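You operate a simulated robot arm through the tools that you are given. There is no shell and no other tool. Be economical: measure what you need, move in short steps, check, and stop when the job is done.

The job below is to be done with a simulated two-armed robot. You get a single attempt, and the scene is never put back.

TASK
Fetch the magnet label that says "6925" from the top of the check bench and set it on the pack of kraft sheets. Take the cream felt pad on the top of the check bench and put it away on the clear patch on the steel bench. Put one of the card scraps from the top of the packing table on the shelf under the check bench. Take the blue post stand and put it on the black rubber pad. Put the grease cartridge labelled "HT 3" from the hp pan on the upper shelf of the film rack. Pick up the return tube with one hand, pass it to the other hand and put it on the rubber mat on the check bench. The order is free. Set down upright: blue post stand, return tube.

The check looks at the end state, three seconds after you hand in, the way a careful person would. Anything else that was tipped, shoved, dropped, spilled or broken makes it a failure. Flat cloth is picked up by pressing the open fingertips on it (5 to 10 N) and closing them slowly along it; thin cloth reads only 2 to 8 mm in the jaws.

THE ROBOT
Two 6-joint arms with two-finger parallel grippers on one trunk, on a base that drives. Base frame: it is fixed to the floor where the robot stands at the start and does not move with it; the origin is under the middle of the robot, x ahead of it, y to its left, z up; the surface under the hand at the start is at about z = 880. Readings come in mm, degrees, newtons and seconds.
The left shoulder is at the start at [80, 216, 1610], the right one opposite. With the tool pointing down near the work surface each hand reaches from about 100 to 700 mm from the robot's upright axis, wherever it stands, measured 20 degrees to its own side. Places, roughly: black rubber pad (11x11x2 cm) [-1500, -600, 800]; blue post stand (9x9x16 cm) [1000, 2000, 900]; card scrap (10x6x6 cm) [1000, 1800, 900]; card scrap (8x6x5 cm) [800, 1500, 900]; card scrap (9x6x5 cm) [900, 1300, 900]; clear patch on the steel bench [-5700, 600, 900]; cream felt pad (7x5x4 cm) [500, 400, 900]; grease cartridge [-3500, -750, 750]; magnet label [500, 0, 1000]; pack of kraft sheets (20x15x3 cm) [600, 500, 900]; return tube [-3000, 1500, 1000]; rubber mat on the check bench [900, -400, 900]; shelf under the check bench [700, -500, 300]; upper shelf of the film rack (17x108 cm) [-3320, 1140, 1200]. Payload 3.43 kg a hand.
Tool frame (each hand has its own): the origin (TCP) lies between the finger pads and is the grasp point; the fingertips stand 30 mm ahead of it; z points along the fingers, y is the line along which they close. Largest opening 94 mm; finger width 28, thickness 10; the body of the gripper, 50 by 96 mm, starts 55 mm behind the TCP.
Orientation is that of the tool frame in the base frame, as a unit quaternion [w, x, y, z]. With the fingers straight down and closing along the base's y, the tool's x points along the base's -x, its y along +y and its z along -z.

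THE INTERFACE
- The arms move only by the tool step_arm. It takes "left_rows", "right_rows" or both (then of equal length, played together; a hand with none holds still); each is a list of rows, each a list of 2 entries, a list of its own where there are three numbers: the shift along the base's x, y, z in mm, then the turn, a rotation vector about the base's x, y, z in degrees. In form: [[[tx, ty, tz], [wx, wy, wz]], ...]. A call has 1 to 12 rows; each row shifts and turns the commanded pose from where the row before left it. "left_claw" and "right_claw" are, for a hand that has rows, the finger opening in mm, from 0 to 94, set as the call begins (left out, the last holds). Each row takes 0.2 s and may step no farther than 50 mm and 8.6 degrees from the row before; otherwise, or with a gripper value out of range, the whole call is refused. A pose out of reach is approached as far as the arm can. The call stops where the force on the tool passes 40 N (or 10 N more than at its start, if that is more) or the arm is blocked; 0.2 s more then pass. Each finger travels about 72 mm/s and halts on what it meets, pressing with about 35 N; the grip force reading is that of the motor and also rises with nothing between the fingers. The clock runs only during rows and for 0.2 s after the last one: add rows that do not move to give the fingers time. It gives the time, the measured TCP pose, the force on the tool (base axes), the opening and the grip force at its end, in the units of the frame above (readings bear some noise), with the torque about the TCP (base axes, N m) and any sound that the robot's microphone picked up, and new pictures: "show" is both (left out), scene, wrist or none (wrist: the cameras of the hands that moved).
- Cameras (640 x 400 px; columns grow to the right, rows downward): "scene" is now at [100.9, 15.5, 1760.6]; the picture's right is [0.23, -0.97, 0.00], its down [-0.80, -0.19, -0.58] and it looks along [0.56, 0.13, -0.82] (base axes); focal length 272 px, centre (320, 200). "left" rides on the left gripper at [76, -14, -102] in its tool frame; the picture's right is [0.18, 0.98, 0.00], its down [-0.75, 0.14, -0.64] and it looks along [-0.63, 0.12, 0.77] (tool axes); focal length 243 px, centre (320, 200). "right" rides on the right gripper at [76, 14, -102] in its tool frame; the picture's right is [-0.18, 0.98, 0.00], its down [-0.75, -0.14, -0.64] and it looks along [-0.63, -0.12, 0.77] (tool axes); focal length 243 px, centre (320, 200). There is no depth. A picture from a camera that has moved, and an enlarged one, comes with that camera's place and axes in the base frame and with its lens.
- slide_trunk(by): slides the trunk up (or, below 0, down) by that many mm; the arms and the scene camera ride with it, the base frame stays. It gives what a move gives, with no picture.
- roll_base(legs): drives the robot by 1 to 6 legs, each [ahead, left, turn to the left] in mm, mm and degrees, along the robot's own axes; the way and the turn of a leg run together, so that a leg with both is an arc; at most 1500 mm and 180 degrees a leg. The arms and the cameras ride along, it lands a little off, and it stops where it bumps. It gives what a move gives, and a new picture of the scene camera.
- head_to(pan, tilt): turns the head with the scene camera to pan (to the left, within 86 degrees either way) and tilt (down, from -29 to 69), counted from straight ahead of the robot. It gives what a move gives, and a new picture of the scene camera.
- close_up(camera, box): a new picture of the part [left, top, right, bottom] of that camera's present view, enlarged. The clock stands still meanwhile.
- sign_off(): hands the job in; it is judged then, once.

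Work in short steps. Places have to be worked out from the pictures, the camera data and where the tool is seen: move nearer, look again, correct. Check each grasp and each placing, and mend what went wrong. You have 196 turns and 260 pictures in all, those below and enlarged ones among them. Open the grippers and draw the arms clear of the work before you hand the job in, unless the task says otherwise; then end with one line.

The tools are called after "Request:" as a command line: name --argument value ..., lists and objects as JSON in quotes. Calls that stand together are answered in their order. step_arm: Moves the arms, as the interface text tells. Its arguments: {"type":"object","properties":{"left_rows":{"type":"array","items":{"type":"array"}},"left_claw":{"type":"number"},"right_rows":{"type":"array","items":{"type":"array"}},"right_claw":{"type":"number"},"show":{"type":"string","enum":["both","scene","wrist","none"]}},"required":[]} The other tools are called the same way: slide_trunk (by) slides the trunk up or down; roll_base (legs) drives the base; head_to (pan, tilt) turns the head that bears the scene camera; close_up (camera, box) takes an enlarged picture of a part of a camera's view; sign_off () hands the job in.

At the start:

```text
clock: 0.0
left_eef_pos: [547.6, 321.6, 1082.8]
left_orientation: [0.0, 0.0, 1.0, 0.0]
left_contact_force: [0.5, -1.0, 0.5]
left_torque: [0.02, 0.0, 0.03]
left_gripper_width: 94.1
left_finger_force: 0.0
right_eef_pos: [617.8, -159.1, 1103.3]
right_orientation: [0.001, 0.0, 1.0, 0.0]
right_contact_force: [-0.3, -0.4, -0.1]
right_torque: [0.03, -0.03, -0.03]
right_gripper_width: 94.0
right_finger_force: 0.1
trunk travel left (down, up): [-840.0, 0.0]
robot x, y, heading: [2.4, 4.8, -0.2]
head pan, tilt: [13.2, 54.8]
```

scene: 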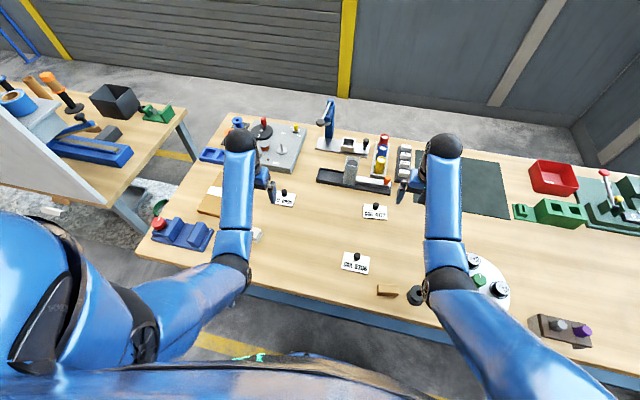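
right: 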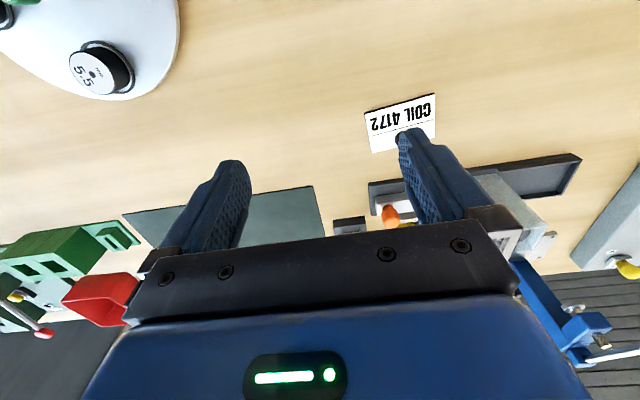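
left: 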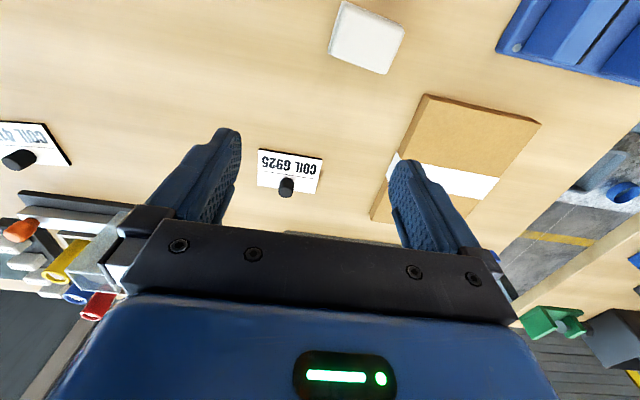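

I start with the label "6925" seen by the left wrist camera, at about [672, 301, 880]. I look closer at it before approaching.

Request:
close_up --camera "left" --box '[230, 0, 550, 230]'

Request:
close_up --camera "scene" --box '[140, 100, 460, 300]'

```text
1.74 times, centred on (390, 115) of left
camera zoom: at [472.0, 309.3, 1184.3], right [-0.18, 0.98, 0.0], down [0.75, 0.14, 0.64], along [0.63, 0.12, -0.77], focal length 422 px, centre (198, 348)
```

zoom: 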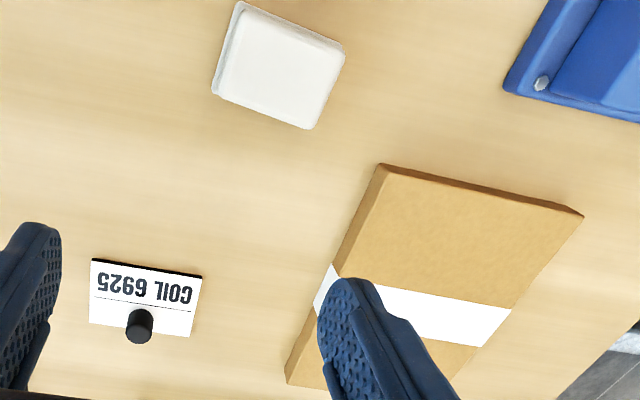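

```text
2.00 times, centred on (300, 200) of scene
camera zoom: at [100.9, 15.5, 1760.6], right [0.23, -0.97, 0.0], down [-0.8, -0.19, -0.58], along [0.56, 0.13, -0.82], focal length 545 px, centre (360, 200)
```

zoom: 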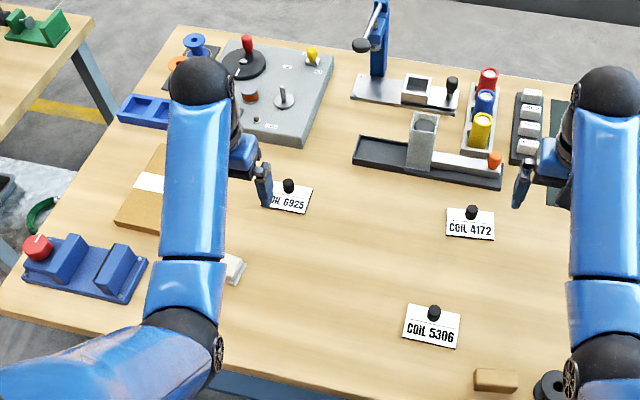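

The knob of the 6925 label stands at about [691, 301], top near z 905. I move the left hand above it.

Request:
step_arm --left_rows '[[[36, -5, -28], [0, 0, 0]], [[36, -5, -28], [0, 0, 0]], [[36, -5, -28], [0, 0, 0]], [[35, -5, -28], [0, 0, 0]], [[0, 0, 0], [0, 0, 0]]]' --left_claw 60 --show "wrist"

```text
clock: 1.2
left_eef_pos: [676.1, 299.9, 978.0]
left_orientation: [0.0, 0.0, 1.0, 0.001]
left_contact_force: [0.3, -0.5, 0.7]
left_torque: [-0.01, -0.02, -0.03]
left_gripper_width: 60.1
left_finger_force: 0.1
left hand out of reach, approached as far as the arm can: row 4
right_eef_pos: [616.9, -158.4, 1104.0]
right_orientation: [0.0, -0.001, 1.0, 0.0]
right_contact_force: [-0.9, -0.2, -0.4]
right_torque: [-0.02, 0.01, 0.01]
right_gripper_width: 94.1
right_finger_force: 0.1
trunk travel left (down, up): [-840.0, 0.0]
robot x, y, heading: [-3.6, 0.6, -0.0]
head pan, tilt: [13.2, 54.8]
camera left: at [599.6, 286.0, 1079.3], right [-0.18, 0.98, 0.0], down [0.75, 0.14, 0.64], along [0.63, 0.12, -0.77], focal length 243 px, centre (320, 200)
```

left: 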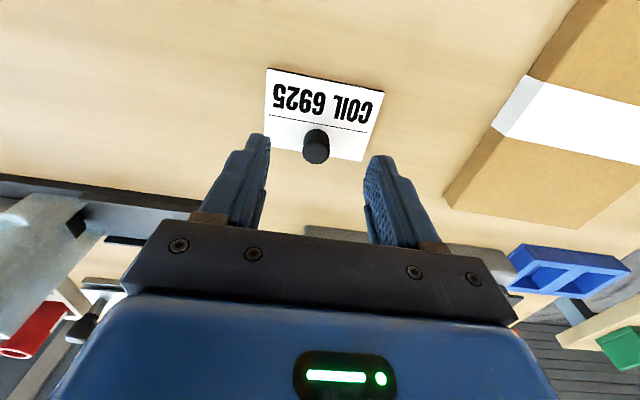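

The knob is confirmed at about [690, 300]; the arm is at its reach limit. I drive 70 mm ahead, arms are clear of everything.

Request:
roll_base --legs '[[70, 0, 0]]'

```text
clock: 2.2
left_eef_pos: [733.5, 301.4, 985.0]
left_orientation: [0.006, 0.0, 1.0, 0.0]
left_contact_force: [-1.4, -0.3, 0.1]
left_torque: [0.02, -0.08, 0.04]
left_gripper_width: 60.0
left_finger_force: 0.1
right_eef_pos: [675.8, -158.2, 1111.2]
right_orientation: [0.006, 0.001, 1.0, 0.0]
right_contact_force: [-0.3, 0.2, 0.3]
right_torque: [-0.01, -0.07, -0.01]
right_gripper_width: 94.0
right_finger_force: 0.0
trunk travel left (down, up): [-840.0, 0.0]
robot x, y, heading: [69.8, 0.7, -0.4]
head pan, tilt: [13.2, 54.8]
camera scene: at [150.6, 15.7, 1762.0], right [0.23, -0.97, 0.0], down [-0.79, -0.19, -0.59], along [0.57, 0.13, -0.81], focal length 272 px, centre (320, 200)
```

scene: 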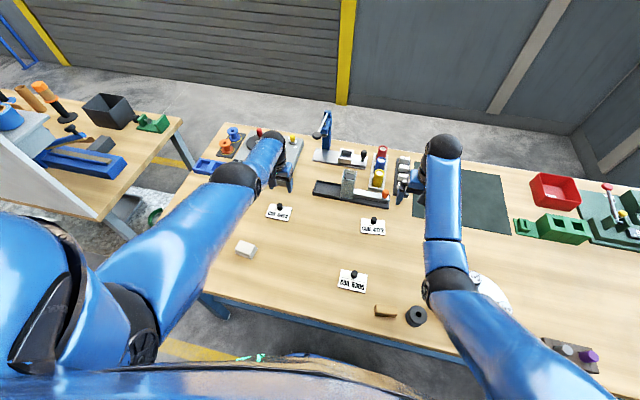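

Now I step the left hand back to above the knob and lower a bit.

Request:
step_arm --left_rows '[[[0, 0, 0], [0, 0, 0]], [[-44, 0, 0], [0, 0, 0]], [[0, 0, -25], [0, 0, 0]], [[0, 0, 0], [0, 0, 0]]]' --left_claw 60 --show "wrist"

```text
clock: 3.2
left_eef_pos: [702.1, 300.5, 948.9]
left_orientation: [-0.002, 0.0, 1.0, -0.001]
left_contact_force: [0.3, 0.1, 0.0]
left_torque: [-0.02, 0.04, 0.02]
left_gripper_width: 59.8
left_finger_force: 0.1
right_eef_pos: [690.8, -158.1, 1101.0]
right_orientation: [-0.002, 0.001, 1.0, 0.001]
right_contact_force: [0.6, -0.4, -0.5]
right_torque: [-0.02, 0.06, -0.01]
right_gripper_width: 93.9
right_finger_force: 0.1
trunk travel left (down, up): [-840.0, 0.0]
robot x, y, heading: [72.3, 0.3, 0.1]
head pan, tilt: [13.2, 54.8]
camera left: at [626.9, 286.0, 1051.5], right [-0.18, 0.98, 0.0], down [0.76, 0.14, 0.64], along [0.63, 0.12, -0.77], focal length 243 px, centre (320, 200)
```

left: 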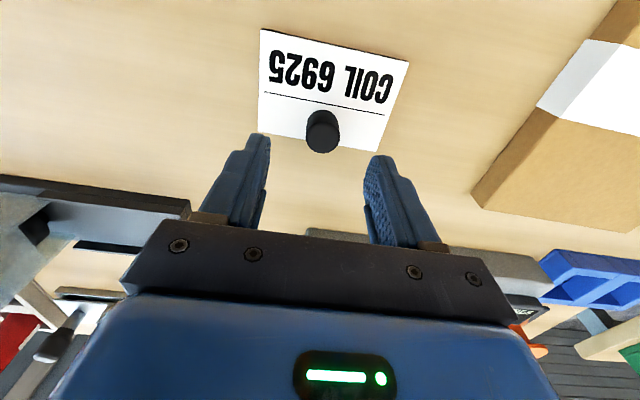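

The knob is at [690, 300]. I go down to it and close.

Request:
step_arm --left_rows '[[[-12, 0, 0], [0, 0, 0]], [[0, 0, -18], [0, 0, 0]], [[0, 0, -16], [0, 0, 0]], [[0, 0, 0], [0, 0, 0]]]' --left_claw 60 --show "wrist"

Request:
step_arm --left_rows '[[[0, 0, 0], [0, 0, 0]], [[0, 0, 0], [0, 0, 0]], [[0, 0, 0], [0, 0, 0]]]' --left_claw 5 --show "none"

```text
clock: 4.2
left_eef_pos: [687.5, 300.7, 919.8]
left_orientation: [0.001, 0.0, 1.0, 0.0]
left_contact_force: [0.1, -0.6, 0.1]
left_torque: [-0.02, 0.02, 0.03]
left_gripper_width: 60.0
left_finger_force: 0.1
right_eef_pos: [687.2, -159.2, 1102.8]
right_orientation: [0.0, -0.001, 1.0, 0.0]
right_contact_force: [-0.4, -0.6, -0.3]
right_torque: [0.02, -0.04, -0.01]
right_gripper_width: 94.0
right_finger_force: 0.1
trunk travel left (down, up): [-840.0, 0.0]
robot x, y, heading: [66.7, 0.2, 0.0]
head pan, tilt: [13.2, 54.8]
camera left: at [610.9, 286.3, 1020.5], right [-0.18, 0.98, 0.0], down [0.75, 0.14, 0.64], along [0.63, 0.12, -0.77], focal length 243 px, centre (320, 200)
```

left: 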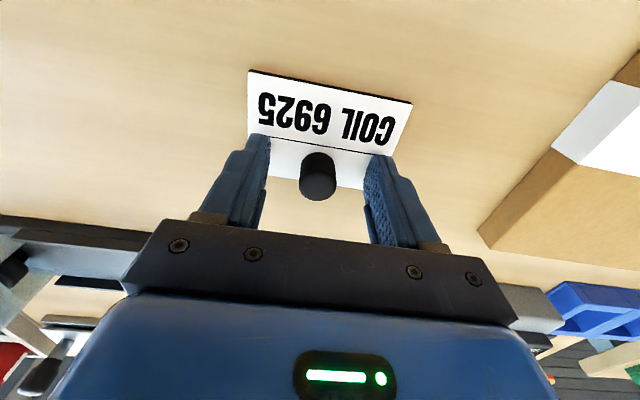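

```text
clock: 5.0
left_eef_pos: [685.8, 300.6, 919.1]
left_orientation: [0.001, 0.0, 1.0, 0.0]
left_contact_force: [-0.3, -0.4, 1.9]
left_torque: [-0.01, 0.08, 0.01]
left_gripper_width: 20.4
left_finger_force: 34.5
right_eef_pos: [687.0, -158.3, 1103.3]
right_orientation: [0.0, 0.0, 1.0, 0.001]
right_contact_force: [0.4, -0.6, 0.1]
right_torque: [-0.02, -0.03, -0.03]
right_gripper_width: 94.1
right_finger_force: 0.1
trunk travel left (down, up): [-840.0, 0.0]
robot x, y, heading: [67.2, -1.8, -0.0]
head pan, tilt: [13.2, 54.8]
```

Gripped at 20 mm. I lift and carry it towards the pack, whose top I computed at x 531–727, y 437–582, z about 910.

Request:
step_arm --left_rows '[[[0, 0, 40], [0, 0, 0]], [[0, 0, 45], [0, 0, 0]], [[-9, 42, 0], [0, 0, 0]], [[-9, 42, 0], [0, 0, 0]], [[-9, 42, 0], [0, 0, 0]], [[-9, 42, 0], [0, 0, 0]], [[-9, 40, 0], [0, 0, 0]], [[0, 0, 0], [0, 0, 0]]]'

```text
clock: 6.8
left_eef_pos: [644.6, 507.1, 1003.0]
left_orientation: [0.0, 0.001, 1.0, 0.0]
left_contact_force: [-0.1, 0.0, 0.3]
left_torque: [-0.02, 0.03, 0.01]
left_gripper_width: 4.8
left_finger_force: 0.2
right_eef_pos: [686.7, -155.8, 1102.8]
right_orientation: [0.0, 0.0, 1.0, 0.0]
right_contact_force: [0.2, -0.5, -0.2]
right_torque: [-0.02, 0.02, 0.0]
right_gripper_width: 93.8
right_finger_force: 0.0
trunk travel left (down, up): [-840.0, 0.0]
robot x, y, heading: [63.4, 0.6, -0.1]
head pan, tilt: [13.2, 54.8]
camera scene: at [170.2, 15.6, 1760.6], right [0.23, -0.97, 0.0], down [-0.8, -0.19, -0.58], along [0.56, 0.13, -0.82], focal length 272 px, centre (320, 200)
camera left: at [567.8, 494.4, 1104.7], right [-0.18, 0.98, 0.0], down [0.75, 0.14, 0.64], along [0.63, 0.12, -0.77], focal length 243 px, centre (320, 200)
```

scene: 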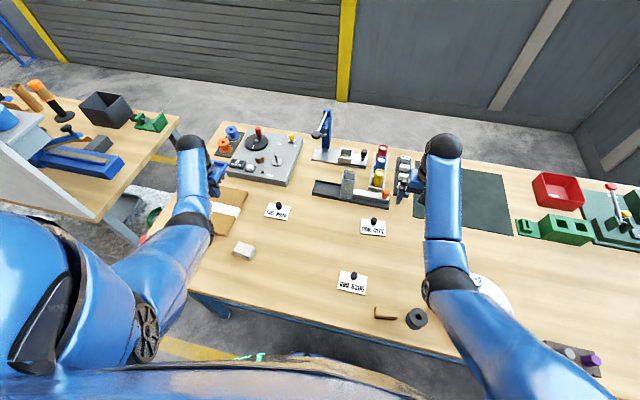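
left: 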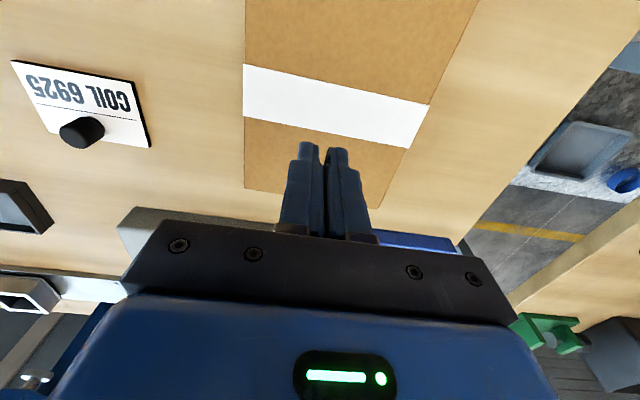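

The knob slipped out; the label stays on the bench. I go back above it to measure again, then grip lower.

Request:
step_arm --left_rows '[[[9, -42, 0], [0, 0, 0]], [[9, -42, 0], [0, 0, 0]], [[9, -42, 0], [0, 0, 0]], [[9, -42, 0], [0, 0, 0]], [[9, -40, 0], [0, 0, 0]], [[0, 0, -45], [0, 0, 0]], [[0, 0, 0], [0, 0, 0]]]' --left_claw 60 --show "wrist"

Request:
close_up --camera "left" --box '[220, 30, 420, 230]'

```text
clock: 8.4
left_eef_pos: [689.0, 300.9, 959.3]
left_orientation: [0.0, -0.001, 1.0, 0.0]
left_contact_force: [0.2, 0.8, 0.2]
left_torque: [0.02, 0.0, -0.02]
left_gripper_width: 59.9
left_finger_force: 0.1
right_eef_pos: [685.8, -157.1, 1103.0]
right_orientation: [0.0, 0.0, 1.0, 0.0]
right_contact_force: [0.4, 0.2, 0.4]
right_torque: [-0.01, 0.01, -0.01]
right_gripper_width: 94.2
right_finger_force: 0.0
trunk travel left (down, up): [-840.0, 0.0]
robot x, y, heading: [66.3, 1.3, 0.2]
head pan, tilt: [13.2, 54.8]
camera left: at [613.0, 287.4, 1060.4], right [-0.19, 0.98, 0.0], down [0.75, 0.14, 0.64], along [0.63, 0.12, -0.77], focal length 243 px, centre (320, 200)
```

left: 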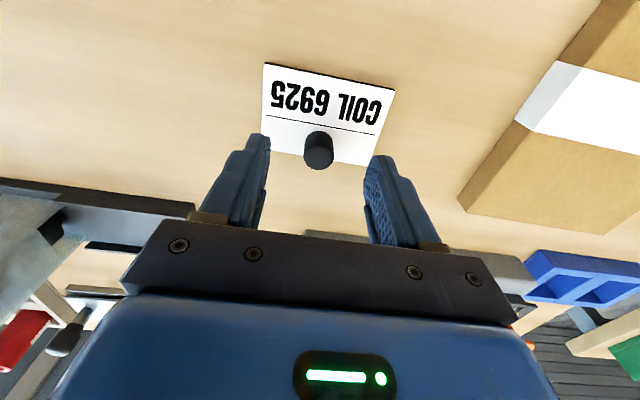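

```text
2.00 times, centred on (320, 130) of left
camera zoom: at [613.0, 287.4, 1060.4], right [-0.19, 0.98, 0.0], down [0.75, 0.14, 0.64], along [0.63, 0.12, -0.77], focal length 485 px, centre (320, 340)
```

zoom: 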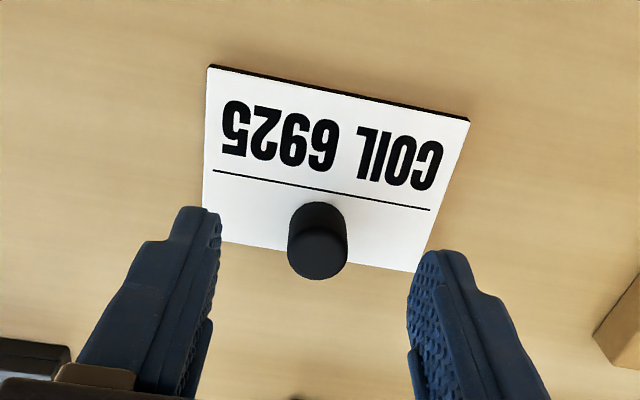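

The knob's true axis is at about [700, 302], height only ~20 mm; I had gripped its near edge. I go down centered and a little lower.

Request:
step_arm --left_rows '[[[12, 1, 0], [0, 0, 0]], [[0, 0, -22], [0, 0, 0]], [[0, 0, -20], [0, 0, 0]], [[0, 0, 0], [0, 0, 0]]]' --left_claw 50 --show "wrist"

```text
clock: 9.4
left_eef_pos: [701.8, 301.4, 918.0]
left_orientation: [0.0, 0.0, 1.0, 0.0]
left_contact_force: [0.5, -0.3, 0.1]
left_torque: [-0.02, 0.01, 0.0]
left_gripper_width: 50.0
left_finger_force: 0.1
right_eef_pos: [686.3, -158.5, 1103.9]
right_orientation: [0.001, 0.0, 1.0, 0.0]
right_contact_force: [1.1, -0.6, -1.6]
right_torque: [0.01, 0.02, 0.03]
right_gripper_width: 93.9
right_finger_force: 0.0
trunk travel left (down, up): [-840.0, 0.0]
robot x, y, heading: [67.9, 2.6, 0.1]
head pan, tilt: [13.2, 54.8]
camera left: at [624.6, 287.5, 1018.4], right [-0.18, 0.98, 0.0], down [0.75, 0.14, 0.64], along [0.63, 0.12, -0.77], focal length 243 px, centre (320, 200)
```

left: 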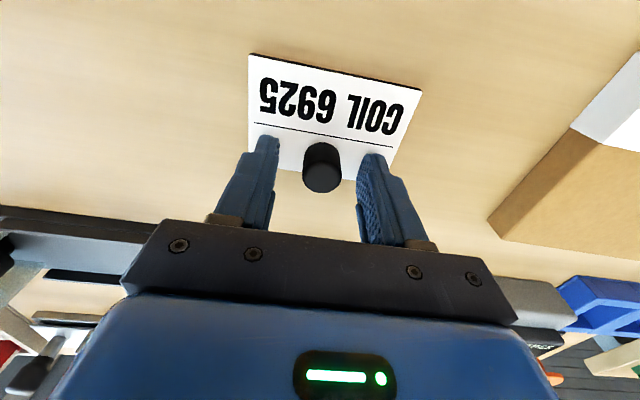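

Aligned. I lower 2 mm, close slowly with dwell, then lift slowly.

Request:
step_arm --left_rows '[[[0, 0, -2], [0, 0, 0]], [[0, 0, 0], [0, 0, 0]], [[0, 0, 0], [0, 0, 0]], [[0, 0, 0], [0, 0, 0]]]' --left_claw 10 --show "none"

Request:
step_arm --left_rows '[[[0, 0, 5], [0, 0, 0]], [[0, 0, 10], [0, 0, 0]], [[0, 0, 15], [0, 0, 0]], [[0, 0, 25], [0, 0, 0]], [[0, 0, 0], [0, 0, 0]]]' --show "wrist"

```text
clock: 10.4
left_eef_pos: [701.2, 302.0, 917.2]
left_orientation: [0.001, 0.0, 1.0, 0.0]
left_contact_force: [2.6, 3.9, 9.5]
left_torque: [0.06, 0.07, -0.02]
left_gripper_width: 20.2
left_finger_force: 35.1
right_eef_pos: [686.1, -157.7, 1105.2]
right_orientation: [0.0, 0.0, 1.0, 0.0]
right_contact_force: [-0.3, 0.4, 0.7]
right_torque: [0.04, -0.01, 0.01]
right_gripper_width: 94.2
right_finger_force: 0.0
trunk travel left (down, up): [-840.0, 0.0]
robot x, y, heading: [67.2, -0.5, -0.0]
head pan, tilt: [13.2, 54.8]
```

```text
clock: 11.6
left_eef_pos: [700.1, 301.2, 968.8]
left_orientation: [-0.001, 0.0, 1.0, 0.0]
left_contact_force: [0.1, 1.1, -0.4]
left_torque: [-0.01, 0.02, 0.02]
left_gripper_width: 20.3
left_finger_force: 34.7
right_eef_pos: [687.0, -157.3, 1102.4]
right_orientation: [0.001, 0.001, 1.0, 0.0]
right_contact_force: [-0.7, 0.4, 0.0]
right_torque: [-0.01, 0.0, 0.0]
right_gripper_width: 94.0
right_finger_force: 0.1
trunk travel left (down, up): [-840.0, 0.0]
robot x, y, heading: [71.6, -3.7, 0.0]
head pan, tilt: [13.2, 54.8]
camera left: at [624.4, 287.6, 1071.2], right [-0.18, 0.98, 0.0], down [0.75, 0.14, 0.64], along [0.63, 0.12, -0.77], focal length 243 px, centre (320, 200)
```

left: 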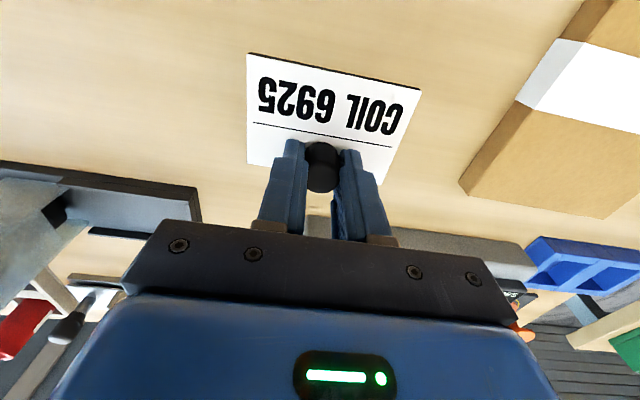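

Label held. I carry it over the pack centre.

Request:
step_arm --left_rows '[[[0, 0, 25], [0, 0, 0]], [[-11, 42, 0], [0, 0, 0]], [[-11, 42, 0], [0, 0, 0]], [[-11, 42, 0], [0, 0, 0]], [[-11, 42, 0], [0, 0, 0]], [[-11, 41, 0], [0, 0, 0]], [[0, 0, 0], [0, 0, 0]]]' --show "wrist"

```text
clock: 13.2
left_eef_pos: [644.4, 510.9, 992.5]
left_orientation: [0.0, 0.0, 1.0, 0.0]
left_contact_force: [-0.5, -0.1, -0.2]
left_torque: [-0.04, -0.02, -0.02]
left_gripper_width: 20.6
left_finger_force: 34.6
right_eef_pos: [686.3, -157.4, 1102.6]
right_orientation: [0.0, 0.0, 1.0, 0.0]
right_contact_force: [0.0, 0.0, 1.0]
right_torque: [0.0, 0.04, 0.03]
right_gripper_width: 94.0
right_finger_force: 0.2
trunk travel left (down, up): [-840.0, 0.0]
robot x, y, heading: [69.9, 5.2, -0.2]
head pan, tilt: [13.2, 54.8]
camera left: at [568.2, 497.6, 1095.1], right [-0.18, 0.98, 0.0], down [0.75, 0.14, 0.64], along [0.63, 0.12, -0.77], focal length 243 px, centre (320, 200)
```

left: 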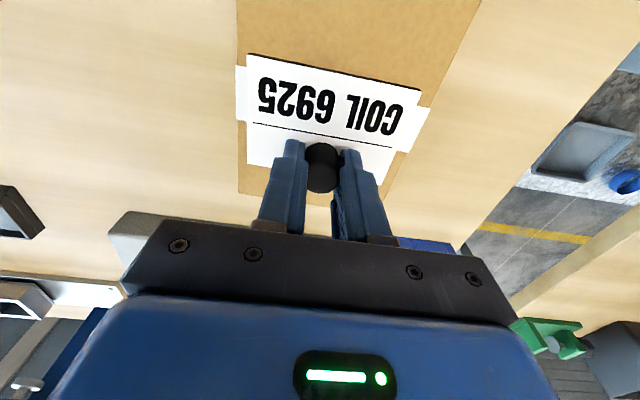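

The label is centred over the pack. I lower in small steps until contact.

Request:
step_arm --left_rows '[[[0, 0, -20], [0, 0, 0]], [[0, 0, -16], [0, 0, 0]], [[0, 0, -5], [0, 0, 0]], [[0, 0, 0], [0, 0, 0]]]' --show "wrist"

```text
clock: 14.2
left_eef_pos: [644.5, 510.3, 952.5]
left_orientation: [0.0, 0.0, 1.0, 0.001]
left_contact_force: [0.2, 0.7, -1.2]
left_torque: [0.02, -0.02, -0.02]
left_gripper_width: 20.2
left_finger_force: 35.4
right_eef_pos: [687.2, -158.2, 1104.3]
right_orientation: [-0.001, 0.0, 1.0, 0.0]
right_contact_force: [0.8, -0.1, 0.8]
right_torque: [0.03, 0.01, 0.01]
right_gripper_width: 94.5
right_finger_force: 0.0
trunk travel left (down, up): [-840.0, 0.0]
robot x, y, heading: [69.5, 2.8, 0.2]
head pan, tilt: [13.2, 54.8]
camera left: at [568.8, 496.5, 1054.1], right [-0.18, 0.98, 0.0], down [0.75, 0.14, 0.64], along [0.63, 0.12, -0.77], focal length 243 px, centre (320, 200)
```

left: 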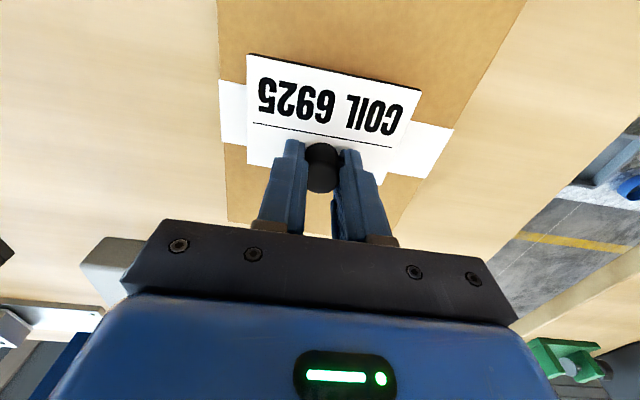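

Request:
step_arm --left_rows '[[[0, 0, -2], [0, 0, 0]], [[0, 0, -2], [0, 0, 0]], [[0, 0, -2], [0, 0, 0]], [[0, 0, 0], [0, 0, 0]]]' --show "none"

```text
clock: 15.2
left_eef_pos: [645.7, 512.3, 947.3]
left_orientation: [0.0, 0.0, 1.0, 0.0]
left_contact_force: [0.4, -0.3, -0.7]
left_torque: [-0.05, 0.01, 0.01]
left_gripper_width: 20.6
left_finger_force: 35.0
right_eef_pos: [687.9, -158.4, 1103.0]
right_orientation: [0.001, 0.0, 1.0, 0.0]
right_contact_force: [0.2, -0.5, 0.5]
right_torque: [0.0, 0.03, 0.0]
right_gripper_width: 93.9
right_finger_force: 0.1
trunk travel left (down, up): [-840.0, 0.0]
robot x, y, heading: [64.1, -0.8, 0.2]
head pan, tilt: [13.2, 54.8]
```

No contact yet; I continue down 2 mm at a time.

Request:
step_arm --left_rows '[[[0, 0, -2], [0, 0, 0]], [[0, 0, -1.5], [0, 0, 0]], [[0, 0, 0], [0, 0, 0]]]' --show "none"

```text
clock: 16.0
left_eef_pos: [646.4, 511.4, 943.0]
left_orientation: [0.0, 0.0, 1.0, 0.001]
left_contact_force: [-0.2, 0.6, -0.8]
left_torque: [0.02, 0.0, -0.03]
left_gripper_width: 20.4
left_finger_force: 35.2
right_eef_pos: [686.9, -158.4, 1103.9]
right_orientation: [-0.001, 0.0, 1.0, 0.0]
right_contact_force: [-0.4, 0.4, 0.4]
right_torque: [0.0, 0.02, 0.01]
right_gripper_width: 94.3
right_finger_force: 0.0
trunk travel left (down, up): [-840.0, 0.0]
robot x, y, heading: [68.7, 0.7, -0.2]
head pan, tilt: [13.2, 54.8]
```

Request:
step_arm --left_rows '[[[0, 0, -2], [0, 0, 0]], [[0, 0, -2], [0, 0, 0]], [[0, 0, 0], [0, 0, 0]]]' --show "wrist"

```text
clock: 16.8
left_eef_pos: [646.5, 512.1, 938.3]
left_orientation: [0.0, 0.0, 1.0, 0.0]
left_contact_force: [0.7, -0.6, -0.9]
left_torque: [0.02, 0.03, 0.0]
left_gripper_width: 20.4
left_finger_force: 34.4
right_eef_pos: [687.8, -158.8, 1103.1]
right_orientation: [0.0, 0.001, 1.0, 0.0]
right_contact_force: [-0.9, -0.3, 0.6]
right_torque: [0.01, 0.01, -0.03]
right_gripper_width: 94.3
right_finger_force: 0.1
trunk travel left (down, up): [-840.0, 0.0]
robot x, y, heading: [69.9, -0.8, 0.2]
head pan, tilt: [13.2, 54.8]
camera left: at [569.1, 497.0, 1040.9], right [-0.18, 0.98, 0.0], down [0.75, 0.14, 0.64], along [0.63, 0.12, -0.77], focal length 243 px, centre (320, 200)
```

left: 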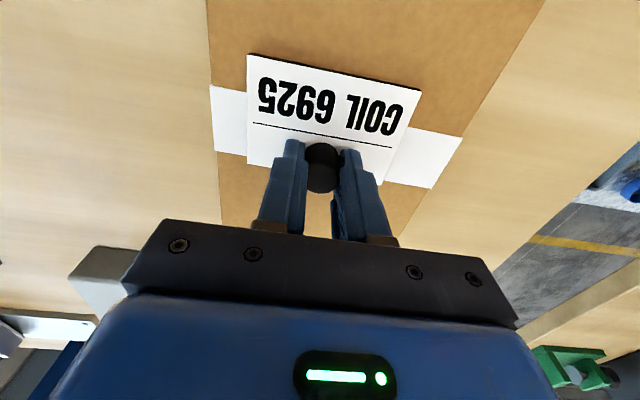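

Still no contact, the gap seems small; I go on down with 2 mm rows.

Request:
step_arm --left_rows '[[[0, 0, -2], [0, 0, 0]], [[0, 0, -2], [0, 0, 0]], [[0, 0, -2], [0, 0, 0]], [[0, 0, 0], [0, 0, 0]]]' --show "wrist"

```text
clock: 17.8
left_eef_pos: [645.1, 511.5, 937.7]
left_orientation: [0.004, -0.001, 1.0, 0.003]
left_contact_force: [6.6, 6.5, 23.1]
left_torque: [0.09, 0.3, -0.04]
left_gripper_width: 20.2
left_finger_force: 34.9
right_eef_pos: [686.3, -159.3, 1104.4]
right_orientation: [0.001, 0.0, 1.0, 0.001]
right_contact_force: [0.4, -0.5, 0.1]
right_torque: [0.02, -0.02, 0.01]
right_gripper_width: 94.0
right_finger_force: 0.0
trunk travel left (down, up): [-840.0, 0.0]
robot x, y, heading: [65.4, -4.6, -0.0]
head pan, tilt: [13.2, 54.8]
camera left: at [568.6, 496.3, 1039.0], right [-0.18, 0.98, 0.0], down [0.75, 0.14, 0.65], along [0.64, 0.12, -0.76], focal length 243 px, centre (320, 200)
```

left: 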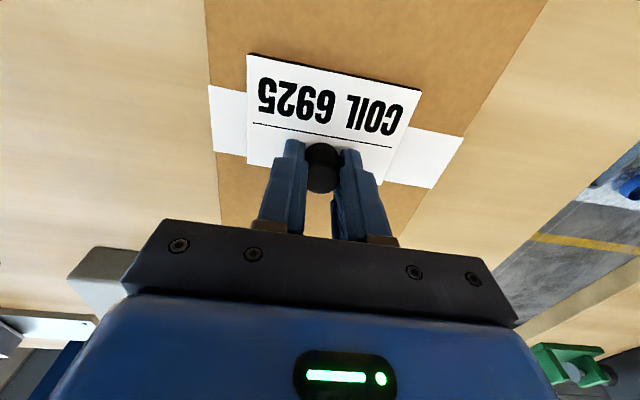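

Contact (23 N). I relax by 3 mm, open and rise.

Request:
step_arm --left_rows '[[[0, 0, 3], [0, 0, 0]], [[0, 0, 0], [0, 0, 0]]]' --show "none"

Request:
step_arm --left_rows '[[[0, 0, 0], [0, 0, 0]], [[0, 0, 0], [0, 0, 0]], [[0, 0, 30], [0, 0, 0]], [[0, 0, 40], [0, 0, 0]], [[0, 0, 40], [0, 0, 0]], [[0, 0, 0], [0, 0, 0]]]' --left_claw 80 --show "wrist"

```text
clock: 18.4
left_eef_pos: [644.7, 510.1, 937.3]
left_orientation: [0.002, 0.0, 1.0, 0.001]
left_contact_force: [6.7, 7.0, 17.7]
left_torque: [0.2, -0.3, 0.01]
left_gripper_width: 20.3
left_finger_force: 35.0
right_eef_pos: [685.9, -158.0, 1104.1]
right_orientation: [0.0, 0.0, 1.0, 0.0]
right_contact_force: [0.4, 0.4, -0.2]
right_torque: [0.01, 0.01, -0.01]
right_gripper_width: 94.1
right_finger_force: 0.0
trunk travel left (down, up): [-840.0, 0.0]
robot x, y, heading: [67.8, -0.8, -0.1]
head pan, tilt: [13.2, 54.8]
```

```text
clock: 19.8
left_eef_pos: [684.5, 532.0, 1023.4]
left_orientation: [-0.003, -0.001, 1.0, -0.001]
left_contact_force: [0.4, -0.1, -0.2]
left_torque: [0.0, -0.01, -0.03]
left_gripper_width: 80.1
left_finger_force: 0.0
left hand out of reach, approached as far as the arm can: row 3, 4, 5
right_eef_pos: [687.9, -156.6, 1102.9]
right_orientation: [-0.001, 0.0, 1.0, 0.0]
right_contact_force: [-0.4, 0.3, 1.0]
right_torque: [-0.01, 0.01, 0.0]
right_gripper_width: 94.0
right_finger_force: 0.0
trunk travel left (down, up): [-840.0, 0.0]
robot x, y, heading: [70.9, -0.9, 0.0]
head pan, tilt: [13.2, 54.8]
camera left: at [608.8, 518.6, 1126.2], right [-0.18, 0.98, 0.0], down [0.76, 0.14, 0.64], along [0.63, 0.12, -0.77], focal length 243 px, centre (320, 200)
```

left: 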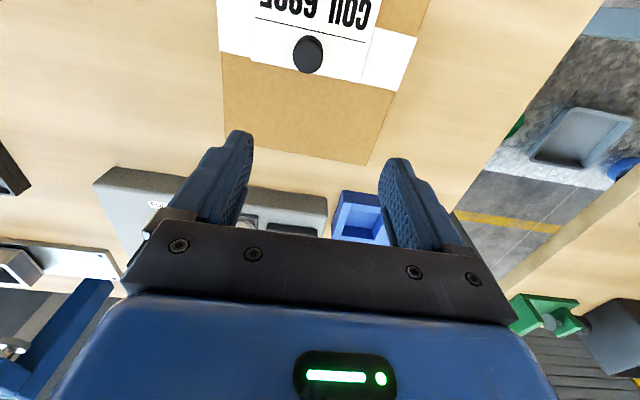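

The label is on the pack. Now I pull both arms in to a carrying posture and look left toward the packing table.

Request:
step_arm --left_rows '[[[-45, -20, 20], [0, 0, 0]], [[-45, -30, 20], [0, 0, 0]], [[-45, -30, 20], [0, 0, 0]], [[-45, -30, 20], [0, 0, 0]], [[-45, -30, 20], [0, 0, 0]], [[-45, -30, 20], [0, 0, 0]], [[0, 0, 0], [0, 0, 0]]]' --right_rows '[[[-45, 0, 15], [0, 0, 0]], [[-45, 0, 15], [0, 0, 0]], [[-45, 0, 15], [0, 0, 0]], [[-45, 0, 15], [0, 0, 0]], [[-45, 0, 15], [0, 0, 0]], [[-45, 0, 15], [0, 0, 0]], [[0, 0, 0], [0, 0, 0]]]' --show "none"

Request:
head_to --pan 60 --tilt 35

```text
refused: row 1 steps farther than a row can; nothing moved
```

```text
clock: 21.0
left_eef_pos: [683.1, 531.6, 1024.9]
left_orientation: [-0.001, -0.001, 1.0, -0.001]
left_contact_force: [-0.8, 0.1, 0.5]
left_torque: [0.03, -0.01, 0.01]
left_gripper_width: 80.4
left_finger_force: 0.1
right_eef_pos: [686.1, -158.6, 1104.3]
right_orientation: [0.0, 0.001, 1.0, 0.0]
right_contact_force: [-0.1, 0.0, 0.0]
right_torque: [-0.03, -0.01, 0.02]
right_gripper_width: 94.3
right_finger_force: 0.0
trunk travel left (down, up): [-840.0, 0.0]
robot x, y, heading: [70.4, 0.9, -0.0]
head pan, tilt: [60.0, 35.0]
camera scene: at [143.7, 74.8, 1788.6], right [0.87, -0.5, 0.0], down [-0.29, -0.5, -0.82], along [0.41, 0.71, -0.57], focal length 272 px, centre (320, 200)
```

scene: 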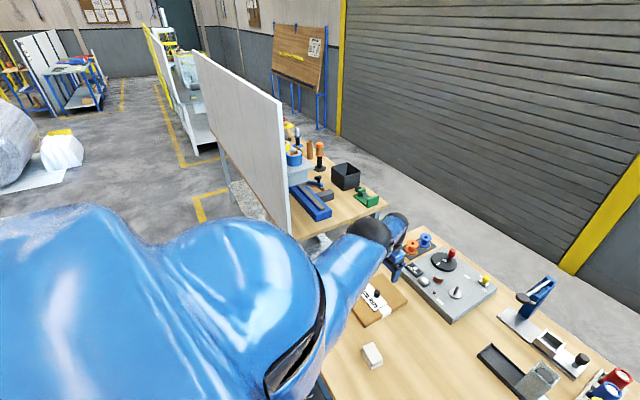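

A white panel stands on the packing table's near side (x≈515, y 1005–2740, up to z≈1500), so I must go round its far end and work from the back (x>1100). First I retract the arms.

Request:
step_arm --left_rows '[[[0, 0, 30], [0, 0, 0]], [[-35, -22, 25], [0, 0, 0]], [[-35, -22, 25], [0, 0, 0]], [[-35, -22, 25], [0, 0, 0]], [[-35, -22, 20], [0, 0, 0]], [[-35, -22, 20], [0, 0, 0]], [[-35, -22, 0], [0, 0, 0]], [[-35, -22, 0], [0, 0, 0]], [[-35, -22, 0], [0, 0, 0]]]' --right_rows '[[[-30, 0, 20], [0, 0, 0]], [[-45, 0, 15], [0, 0, 0]], [[-45, 0, 15], [0, 0, 0]], [[-45, 0, 0], [0, 0, 0]], [[-45, 0, 0], [0, 0, 0]], [[-45, 0, 0], [0, 0, 0]], [[0, 0, 0], [0, 0, 0]], [[0, 0, 0], [0, 0, 0]], [[0, 0, 0], [0, 0, 0]]]' --show "none"

Request:
head_to --pan -50 --tilt 40

Request:
head_to --pan 85 --tilt 30

```text
clock: 23.0
left_eef_pos: [692.2, 530.4, 1042.0]
left_orientation: [-0.001, 0.0, 1.0, -0.001]
left_contact_force: [0.1, -0.3, 0.0]
left_torque: [0.0, 0.03, 0.04]
left_gripper_width: 80.0
left_finger_force: 0.0
left hand out of reach, approached as far as the arm can: row 1, 2, 3, 4, 5, 6, 7, 8, 9
right_eef_pos: [481.1, -149.9, 1042.7]
right_orientation: [0.002, 0.001, 1.0, 0.0]
right_contact_force: [0.5, 0.6, 0.4]
right_torque: [0.01, -0.02, 0.01]
right_gripper_width: 94.0
right_finger_force: 0.1
right hand out of reach, approached as far as the arm can: row 1, 2, 3, 4, 5, 6
trunk travel left (down, up): [-840.0, 0.0]
robot x, y, heading: [70.7, -4.2, 0.0]
head pan, tilt: [60.0, 35.0]
```

```text
clock: 24.8
left_eef_pos: [694.2, 530.2, 1041.8]
left_orientation: [0.0, -0.001, 1.0, 0.0]
left_contact_force: [-0.6, 0.5, 0.1]
left_torque: [0.02, -0.01, -0.03]
left_gripper_width: 80.1
left_finger_force: 0.0
right_eef_pos: [482.2, -149.9, 1042.9]
right_orientation: [0.001, 0.0, 1.0, 0.0]
right_contact_force: [-0.1, -0.3, -0.4]
right_torque: [-0.02, 0.04, -0.03]
right_gripper_width: 94.0
right_finger_force: 0.1
trunk travel left (down, up): [-840.0, 0.0]
robot x, y, heading: [71.9, -0.4, -0.2]
head pan, tilt: [-50.0, 40.0]
camera scene: at [154.5, -66.0, 1781.0], right [-0.77, -0.64, 0.0], down [-0.41, 0.49, -0.77], along [0.49, -0.59, -0.64], focal length 272 px, centre (320, 200)
```

scene: 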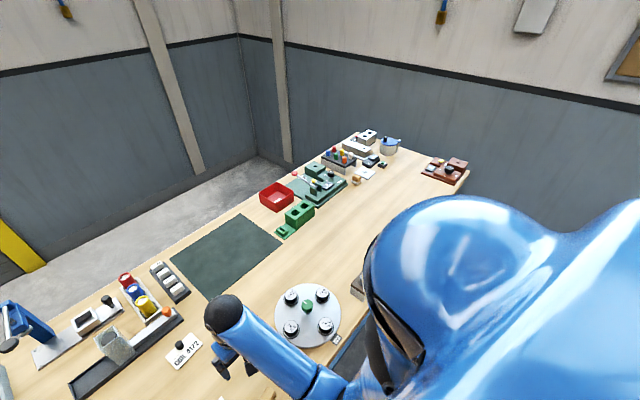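

```text
clock: 27.0
left_eef_pos: [693.5, 530.2, 1041.2]
left_orientation: [-0.001, 0.0, 1.0, -0.001]
left_contact_force: [0.8, -0.5, 0.0]
left_torque: [0.03, 0.0, -0.03]
left_gripper_width: 79.8
left_finger_force: 0.1
right_eef_pos: [481.3, -149.5, 1042.8]
right_orientation: [0.001, 0.001, 1.0, 0.0]
right_contact_force: [-0.1, 0.6, -0.1]
right_torque: [-0.01, 0.02, 0.0]
right_gripper_width: 94.1
right_finger_force: 0.0
trunk travel left (down, up): [-840.0, 0.0]
robot x, y, heading: [70.1, -2.2, 0.2]
head pan, tilt: [85.0, 30.0]
camera scene: at [107.6, 89.2, 1796.4], right [1.0, -0.09, 0.0], down [-0.04, -0.5, -0.87], along [0.08, 0.86, -0.5], focal length 272 px, centre (320, 200)
```

scene: 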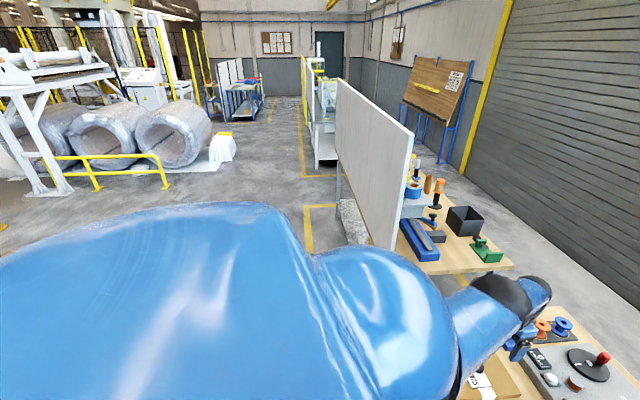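

The arms can't hold tool-down high and close in; they need to be lower when nearer. I bring the left hand back and down a bit (z≈990, clear of the bench items), then inward.

Request:
step_arm --left_rows '[[[-20, -10, -20], [0, 0, 0]], [[-27, -10, -30], [0, 0, 0]], [[-35, -30, 0], [0, 0, 0]], [[-35, -30, 0], [0, 0, 0]], [[-35, -30, 0], [0, 0, 0]], [[-35, -30, 0], [0, 0, 0]], [[-35, -30, 0], [0, 0, 0]]]' --show "none"

```text
clock: 28.2
left_eef_pos: [652.0, 489.0, 937.1]
left_orientation: [0.007, -0.002, 1.0, 0.007]
left_contact_force: [-11.0, -4.9, 20.2]
left_torque: [0.64, 0.55, 0.38]
left_gripper_width: 77.6
left_finger_force: 0.0
left hand out of reach, approached as far as the arm can: row 1, 2, 3, 4, 5
right_eef_pos: [479.7, -152.0, 1044.6]
right_orientation: [0.004, -0.001, 1.0, 0.001]
right_contact_force: [0.2, -0.1, -0.4]
right_torque: [-0.04, -0.02, 0.01]
right_gripper_width: 93.8
right_finger_force: 0.1
trunk travel left (down, up): [-840.0, 0.0]
robot x, y, heading: [69.0, 0.4, 0.3]
head pan, tilt: [85.0, 30.0]
stopped in row 5 (left hand): the force on the tool passed its limit at 48 N (the readings are from after the stop); the commanded pose is now the measured one
```

It went down onto the pack. I look at once.

Request:
step_arm --left_rows '[[[0, 0, 0], [0, 0, 0]]]' --show "wrist"

```text
clock: 28.6
left_eef_pos: [653.2, 490.1, 937.6]
left_orientation: [0.008, 0.0, 1.0, 0.008]
left_contact_force: [-9.9, -4.3, 19.2]
left_torque: [0.67, 0.48, 0.44]
left_gripper_width: 77.7
left_finger_force: 0.1
right_eef_pos: [478.0, -149.9, 1044.0]
right_orientation: [0.003, -0.001, 1.0, 0.001]
right_contact_force: [-0.8, -0.2, -0.2]
right_torque: [-0.01, -0.03, 0.01]
right_gripper_width: 94.0
right_finger_force: 0.0
trunk travel left (down, up): [-840.0, 0.0]
robot x, y, heading: [69.0, -1.0, 0.2]
head pan, tilt: [85.0, 30.0]
camera left: at [574.3, 474.2, 1037.3], right [-0.19, 0.98, 0.01], down [0.74, 0.13, 0.66], along [0.64, 0.13, -0.76], focal length 243 px, centre (320, 200)
```

left: 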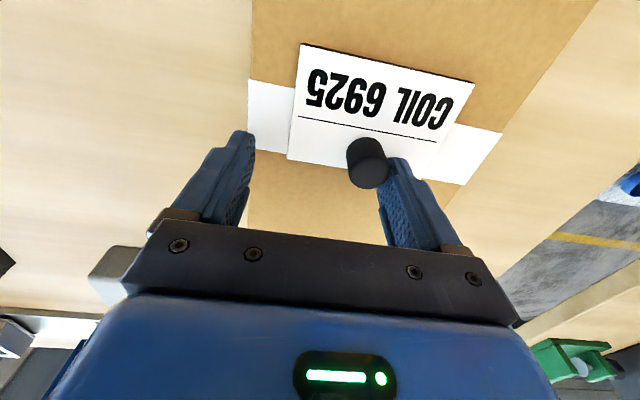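

A finger presses on the label's edge next to the knob; nothing tipped. I lift straight up in small steps.

Request:
step_arm --left_rows '[[[0, 0, 6], [0, 0, 0]], [[0, 0, 12], [0, 0, 0]], [[0, 0, 16], [0, 0, 0]], [[0, 0, 16], [0, 0, 0]], [[0, 0, 0], [0, 0, 0]]]' --show "wrist"

```text
clock: 29.8
left_eef_pos: [674.4, 502.9, 971.2]
left_orientation: [0.005, 0.0, 1.0, 0.006]
left_contact_force: [-0.2, -0.4, 0.8]
left_torque: [0.04, 0.02, -0.02]
left_gripper_width: 80.1
left_finger_force: 0.1
left hand out of reach, approached as far as the arm can: row 2, 3, 4
right_eef_pos: [483.1, -148.2, 1043.5]
right_orientation: [0.0, -0.001, 1.0, 0.0]
right_contact_force: [0.7, 0.4, -1.1]
right_torque: [0.0, 0.04, -0.03]
right_gripper_width: 93.9
right_finger_force: 0.1
trunk travel left (down, up): [-840.0, 0.0]
robot x, y, heading: [65.7, 1.6, 0.1]
head pan, tilt: [85.0, 30.0]
camera left: at [597.7, 488.2, 1071.3], right [-0.19, 0.98, 0.01], down [0.75, 0.14, 0.65], along [0.64, 0.13, -0.76], focal length 243 px, centre (320, 200)
```

left: 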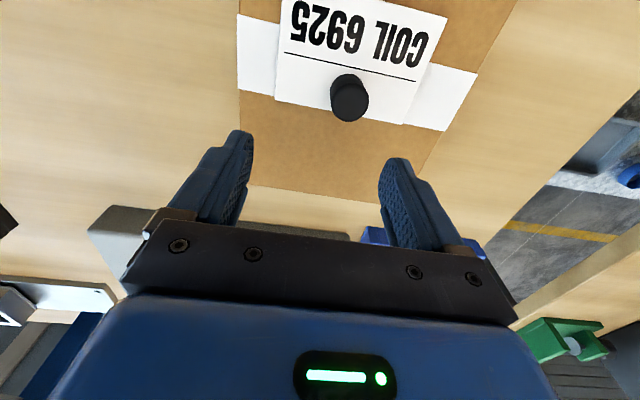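

Label still well on the pack. I move the left hand sideways toward -y at this height, watching reach.

Request:
step_arm --left_rows '[[[0, -40, 0], [0, 0, 0]], [[0, -40, 0], [0, 0, 0]], [[0, 0, 0], [0, 0, 0]]]' --show "scene"

Request:
head_to --pan 40 --tilt 55

```text
clock: 30.6
left_eef_pos: [696.9, 432.8, 955.3]
left_orientation: [0.005, -0.001, 1.0, 0.006]
left_contact_force: [-0.2, -0.3, 0.1]
left_torque: [0.01, -0.03, -0.03]
left_gripper_width: 80.0
left_finger_force: 0.0
left hand out of reach, approached as far as the arm can: row 1, 2
right_eef_pos: [482.6, -147.7, 1043.2]
right_orientation: [0.002, -0.001, 1.0, 0.0]
right_contact_force: [-0.1, 0.2, 1.0]
right_torque: [0.03, -0.01, -0.03]
right_gripper_width: 93.8
right_finger_force: 0.0
trunk travel left (down, up): [-840.0, 0.0]
robot x, y, heading: [71.4, -2.2, -0.1]
head pan, tilt: [85.0, 30.0]
camera scene: at [107.5, 90.1, 1796.3], right [1.0, -0.09, 0.0], down [-0.04, -0.5, -0.87], along [0.07, 0.86, -0.5], focal length 272 px, centre (320, 200)
```

scene: 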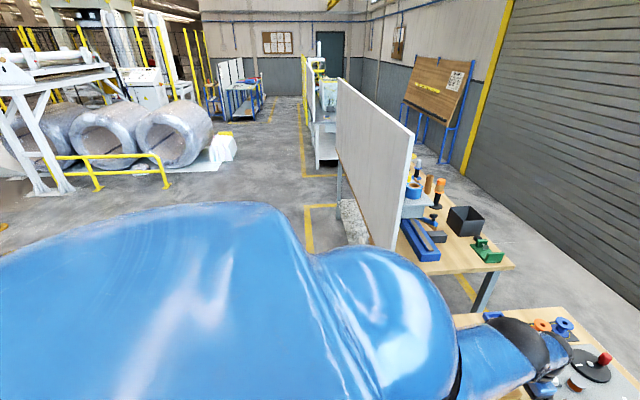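

```text
clock: 31.7
left_eef_pos: [697.9, 432.3, 955.1]
left_orientation: [0.005, -0.001, 1.0, 0.005]
left_contact_force: [-0.1, 0.2, 0.2]
left_torque: [-0.02, -0.02, 0.05]
left_gripper_width: 79.9
left_finger_force: 0.1
right_eef_pos: [482.3, -148.5, 1044.3]
right_orientation: [0.001, -0.001, 1.0, -0.001]
right_contact_force: [0.0, -0.6, 0.6]
right_torque: [0.03, 0.02, -0.03]
right_gripper_width: 93.9
right_finger_force: 0.0
trunk travel left (down, up): [-840.0, 0.0]
robot x, y, heading: [72.2, 0.1, -0.1]
head pan, tilt: [40.0, 55.0]
camera scene: at [155.3, 45.3, 1760.4], right [0.64, -0.76, 0.0], down [-0.63, -0.53, -0.57], along [0.44, 0.37, -0.82], focal length 272 px, centre (320, 200)
```

scene: 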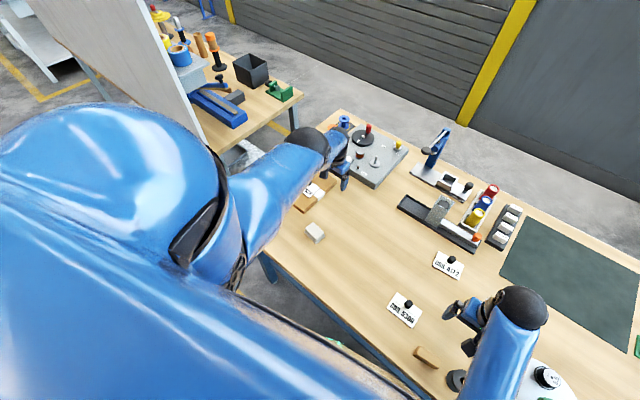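

The left arm seems stuck fully stretched (it slides along its reach sphere). I try to unlock it by moving tangentially to +y while inward, well above the pack.

Request:
step_arm --left_rows '[[[-10, 25, 0], [0, 0, 0]], [[-10, 25, 0], [0, 0, 0]], [[-20, 0, 0], [0, 0, 0]], [[0, 0, 0], [0, 0, 0]]]' --show "none"

```text
clock: 32.7
left_eef_pos: [667.3, 485.7, 948.1]
left_orientation: [0.006, -0.001, 1.0, 0.005]
left_contact_force: [-0.1, -0.1, -0.3]
left_torque: [0.03, 0.02, 0.01]
left_gripper_width: 80.0
left_finger_force: 0.1
left hand out of reach, approached as far as the arm can: row 3
right_eef_pos: [482.3, -147.8, 1044.8]
right_orientation: [0.001, -0.001, 1.0, 0.0]
right_contact_force: [0.2, 0.1, -0.5]
right_torque: [0.0, -0.01, 0.02]
right_gripper_width: 93.8
right_finger_force: 0.2
trunk travel left (down, up): [-840.0, 0.0]
robot x, y, heading: [72.5, -1.6, 0.1]
head pan, tilt: [40.0, 55.0]
```

Still stretched. I raise the hand along the reach sphere to z≈1040, then back the base off so it passes high over everything.

Request:
step_arm --left_rows '[[[12, 8, 20], [0, 0, 0]], [[12, 8, 30], [0, 0, 0]], [[5, 5, 30], [0, 0, 0]], [[0, 0, 15], [0, 0, 0]], [[0, 0, 0], [0, 0, 0]]]' --show "wrist"

```text
clock: 33.9
left_eef_pos: [706.3, 512.4, 1039.9]
left_orientation: [0.005, -0.001, 1.0, 0.006]
left_contact_force: [-0.3, 0.2, 0.0]
left_torque: [-0.02, 0.0, 0.02]
left_gripper_width: 79.9
left_finger_force: 0.0
left hand out of reach, approached as far as the arm can: row 3, 4
right_eef_pos: [481.7, -148.8, 1043.4]
right_orientation: [0.002, 0.0, 1.0, 0.0]
right_contact_force: [0.3, 0.4, -0.8]
right_torque: [0.03, -0.01, 0.01]
right_gripper_width: 94.0
right_finger_force: 0.0
trunk travel left (down, up): [-840.0, 0.0]
robot x, y, heading: [69.7, -0.9, 0.1]
head pan, tilt: [40.0, 55.0]
camera left: at [629.6, 497.0, 1140.6], right [-0.19, 0.98, 0.01], down [0.75, 0.14, 0.65], along [0.64, 0.13, -0.76], focal length 243 px, centre (320, 200)
```

left: 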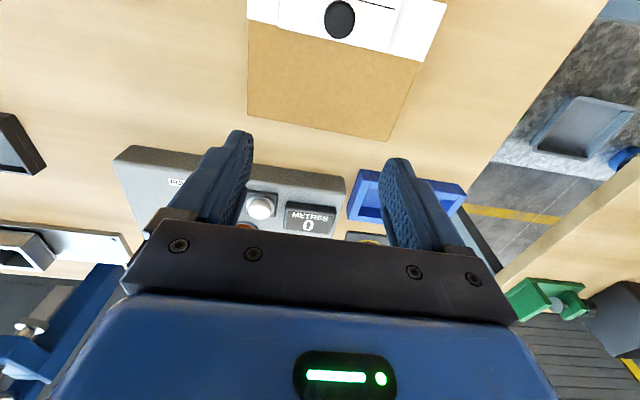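

Now I back the base by 400 mm; both hands ride high over the bench.

Request:
roll_base --legs '[[-420, 0, 0]]'

```text
clock: 36.5
left_eef_pos: [293.0, 511.4, 1037.8]
left_orientation: [0.003, 0.0, 1.0, 0.005]
left_contact_force: [0.0, 0.3, -0.5]
left_torque: [0.02, 0.02, 0.01]
left_gripper_width: 79.9
left_finger_force: 0.0
right_eef_pos: [67.3, -149.1, 1043.3]
right_orientation: [0.0, -0.001, 1.0, -0.001]
right_contact_force: [0.5, -0.2, -0.2]
right_torque: [-0.04, 0.03, 0.0]
right_gripper_width: 94.0
right_finger_force: 0.2
trunk travel left (down, up): [-840.0, 0.0]
robot x, y, heading: [-351.7, -0.2, 0.4]
head pan, tilt: [40.0, 55.0]
camera scene: at [-257.0, 45.1, 1760.0], right [0.64, -0.77, 0.0], down [-0.63, -0.53, -0.57], along [0.44, 0.37, -0.82], focal length 272 px, centre (320, 200)
```

scene: 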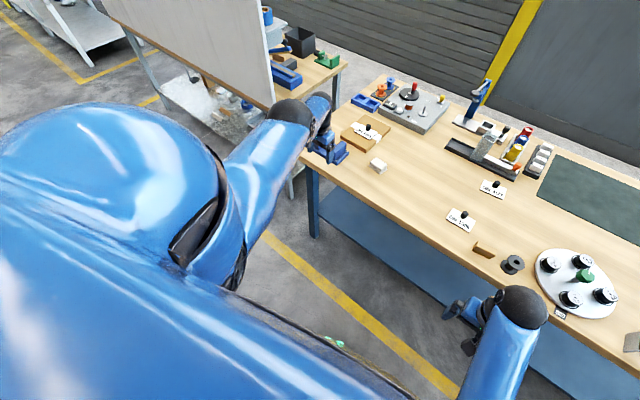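

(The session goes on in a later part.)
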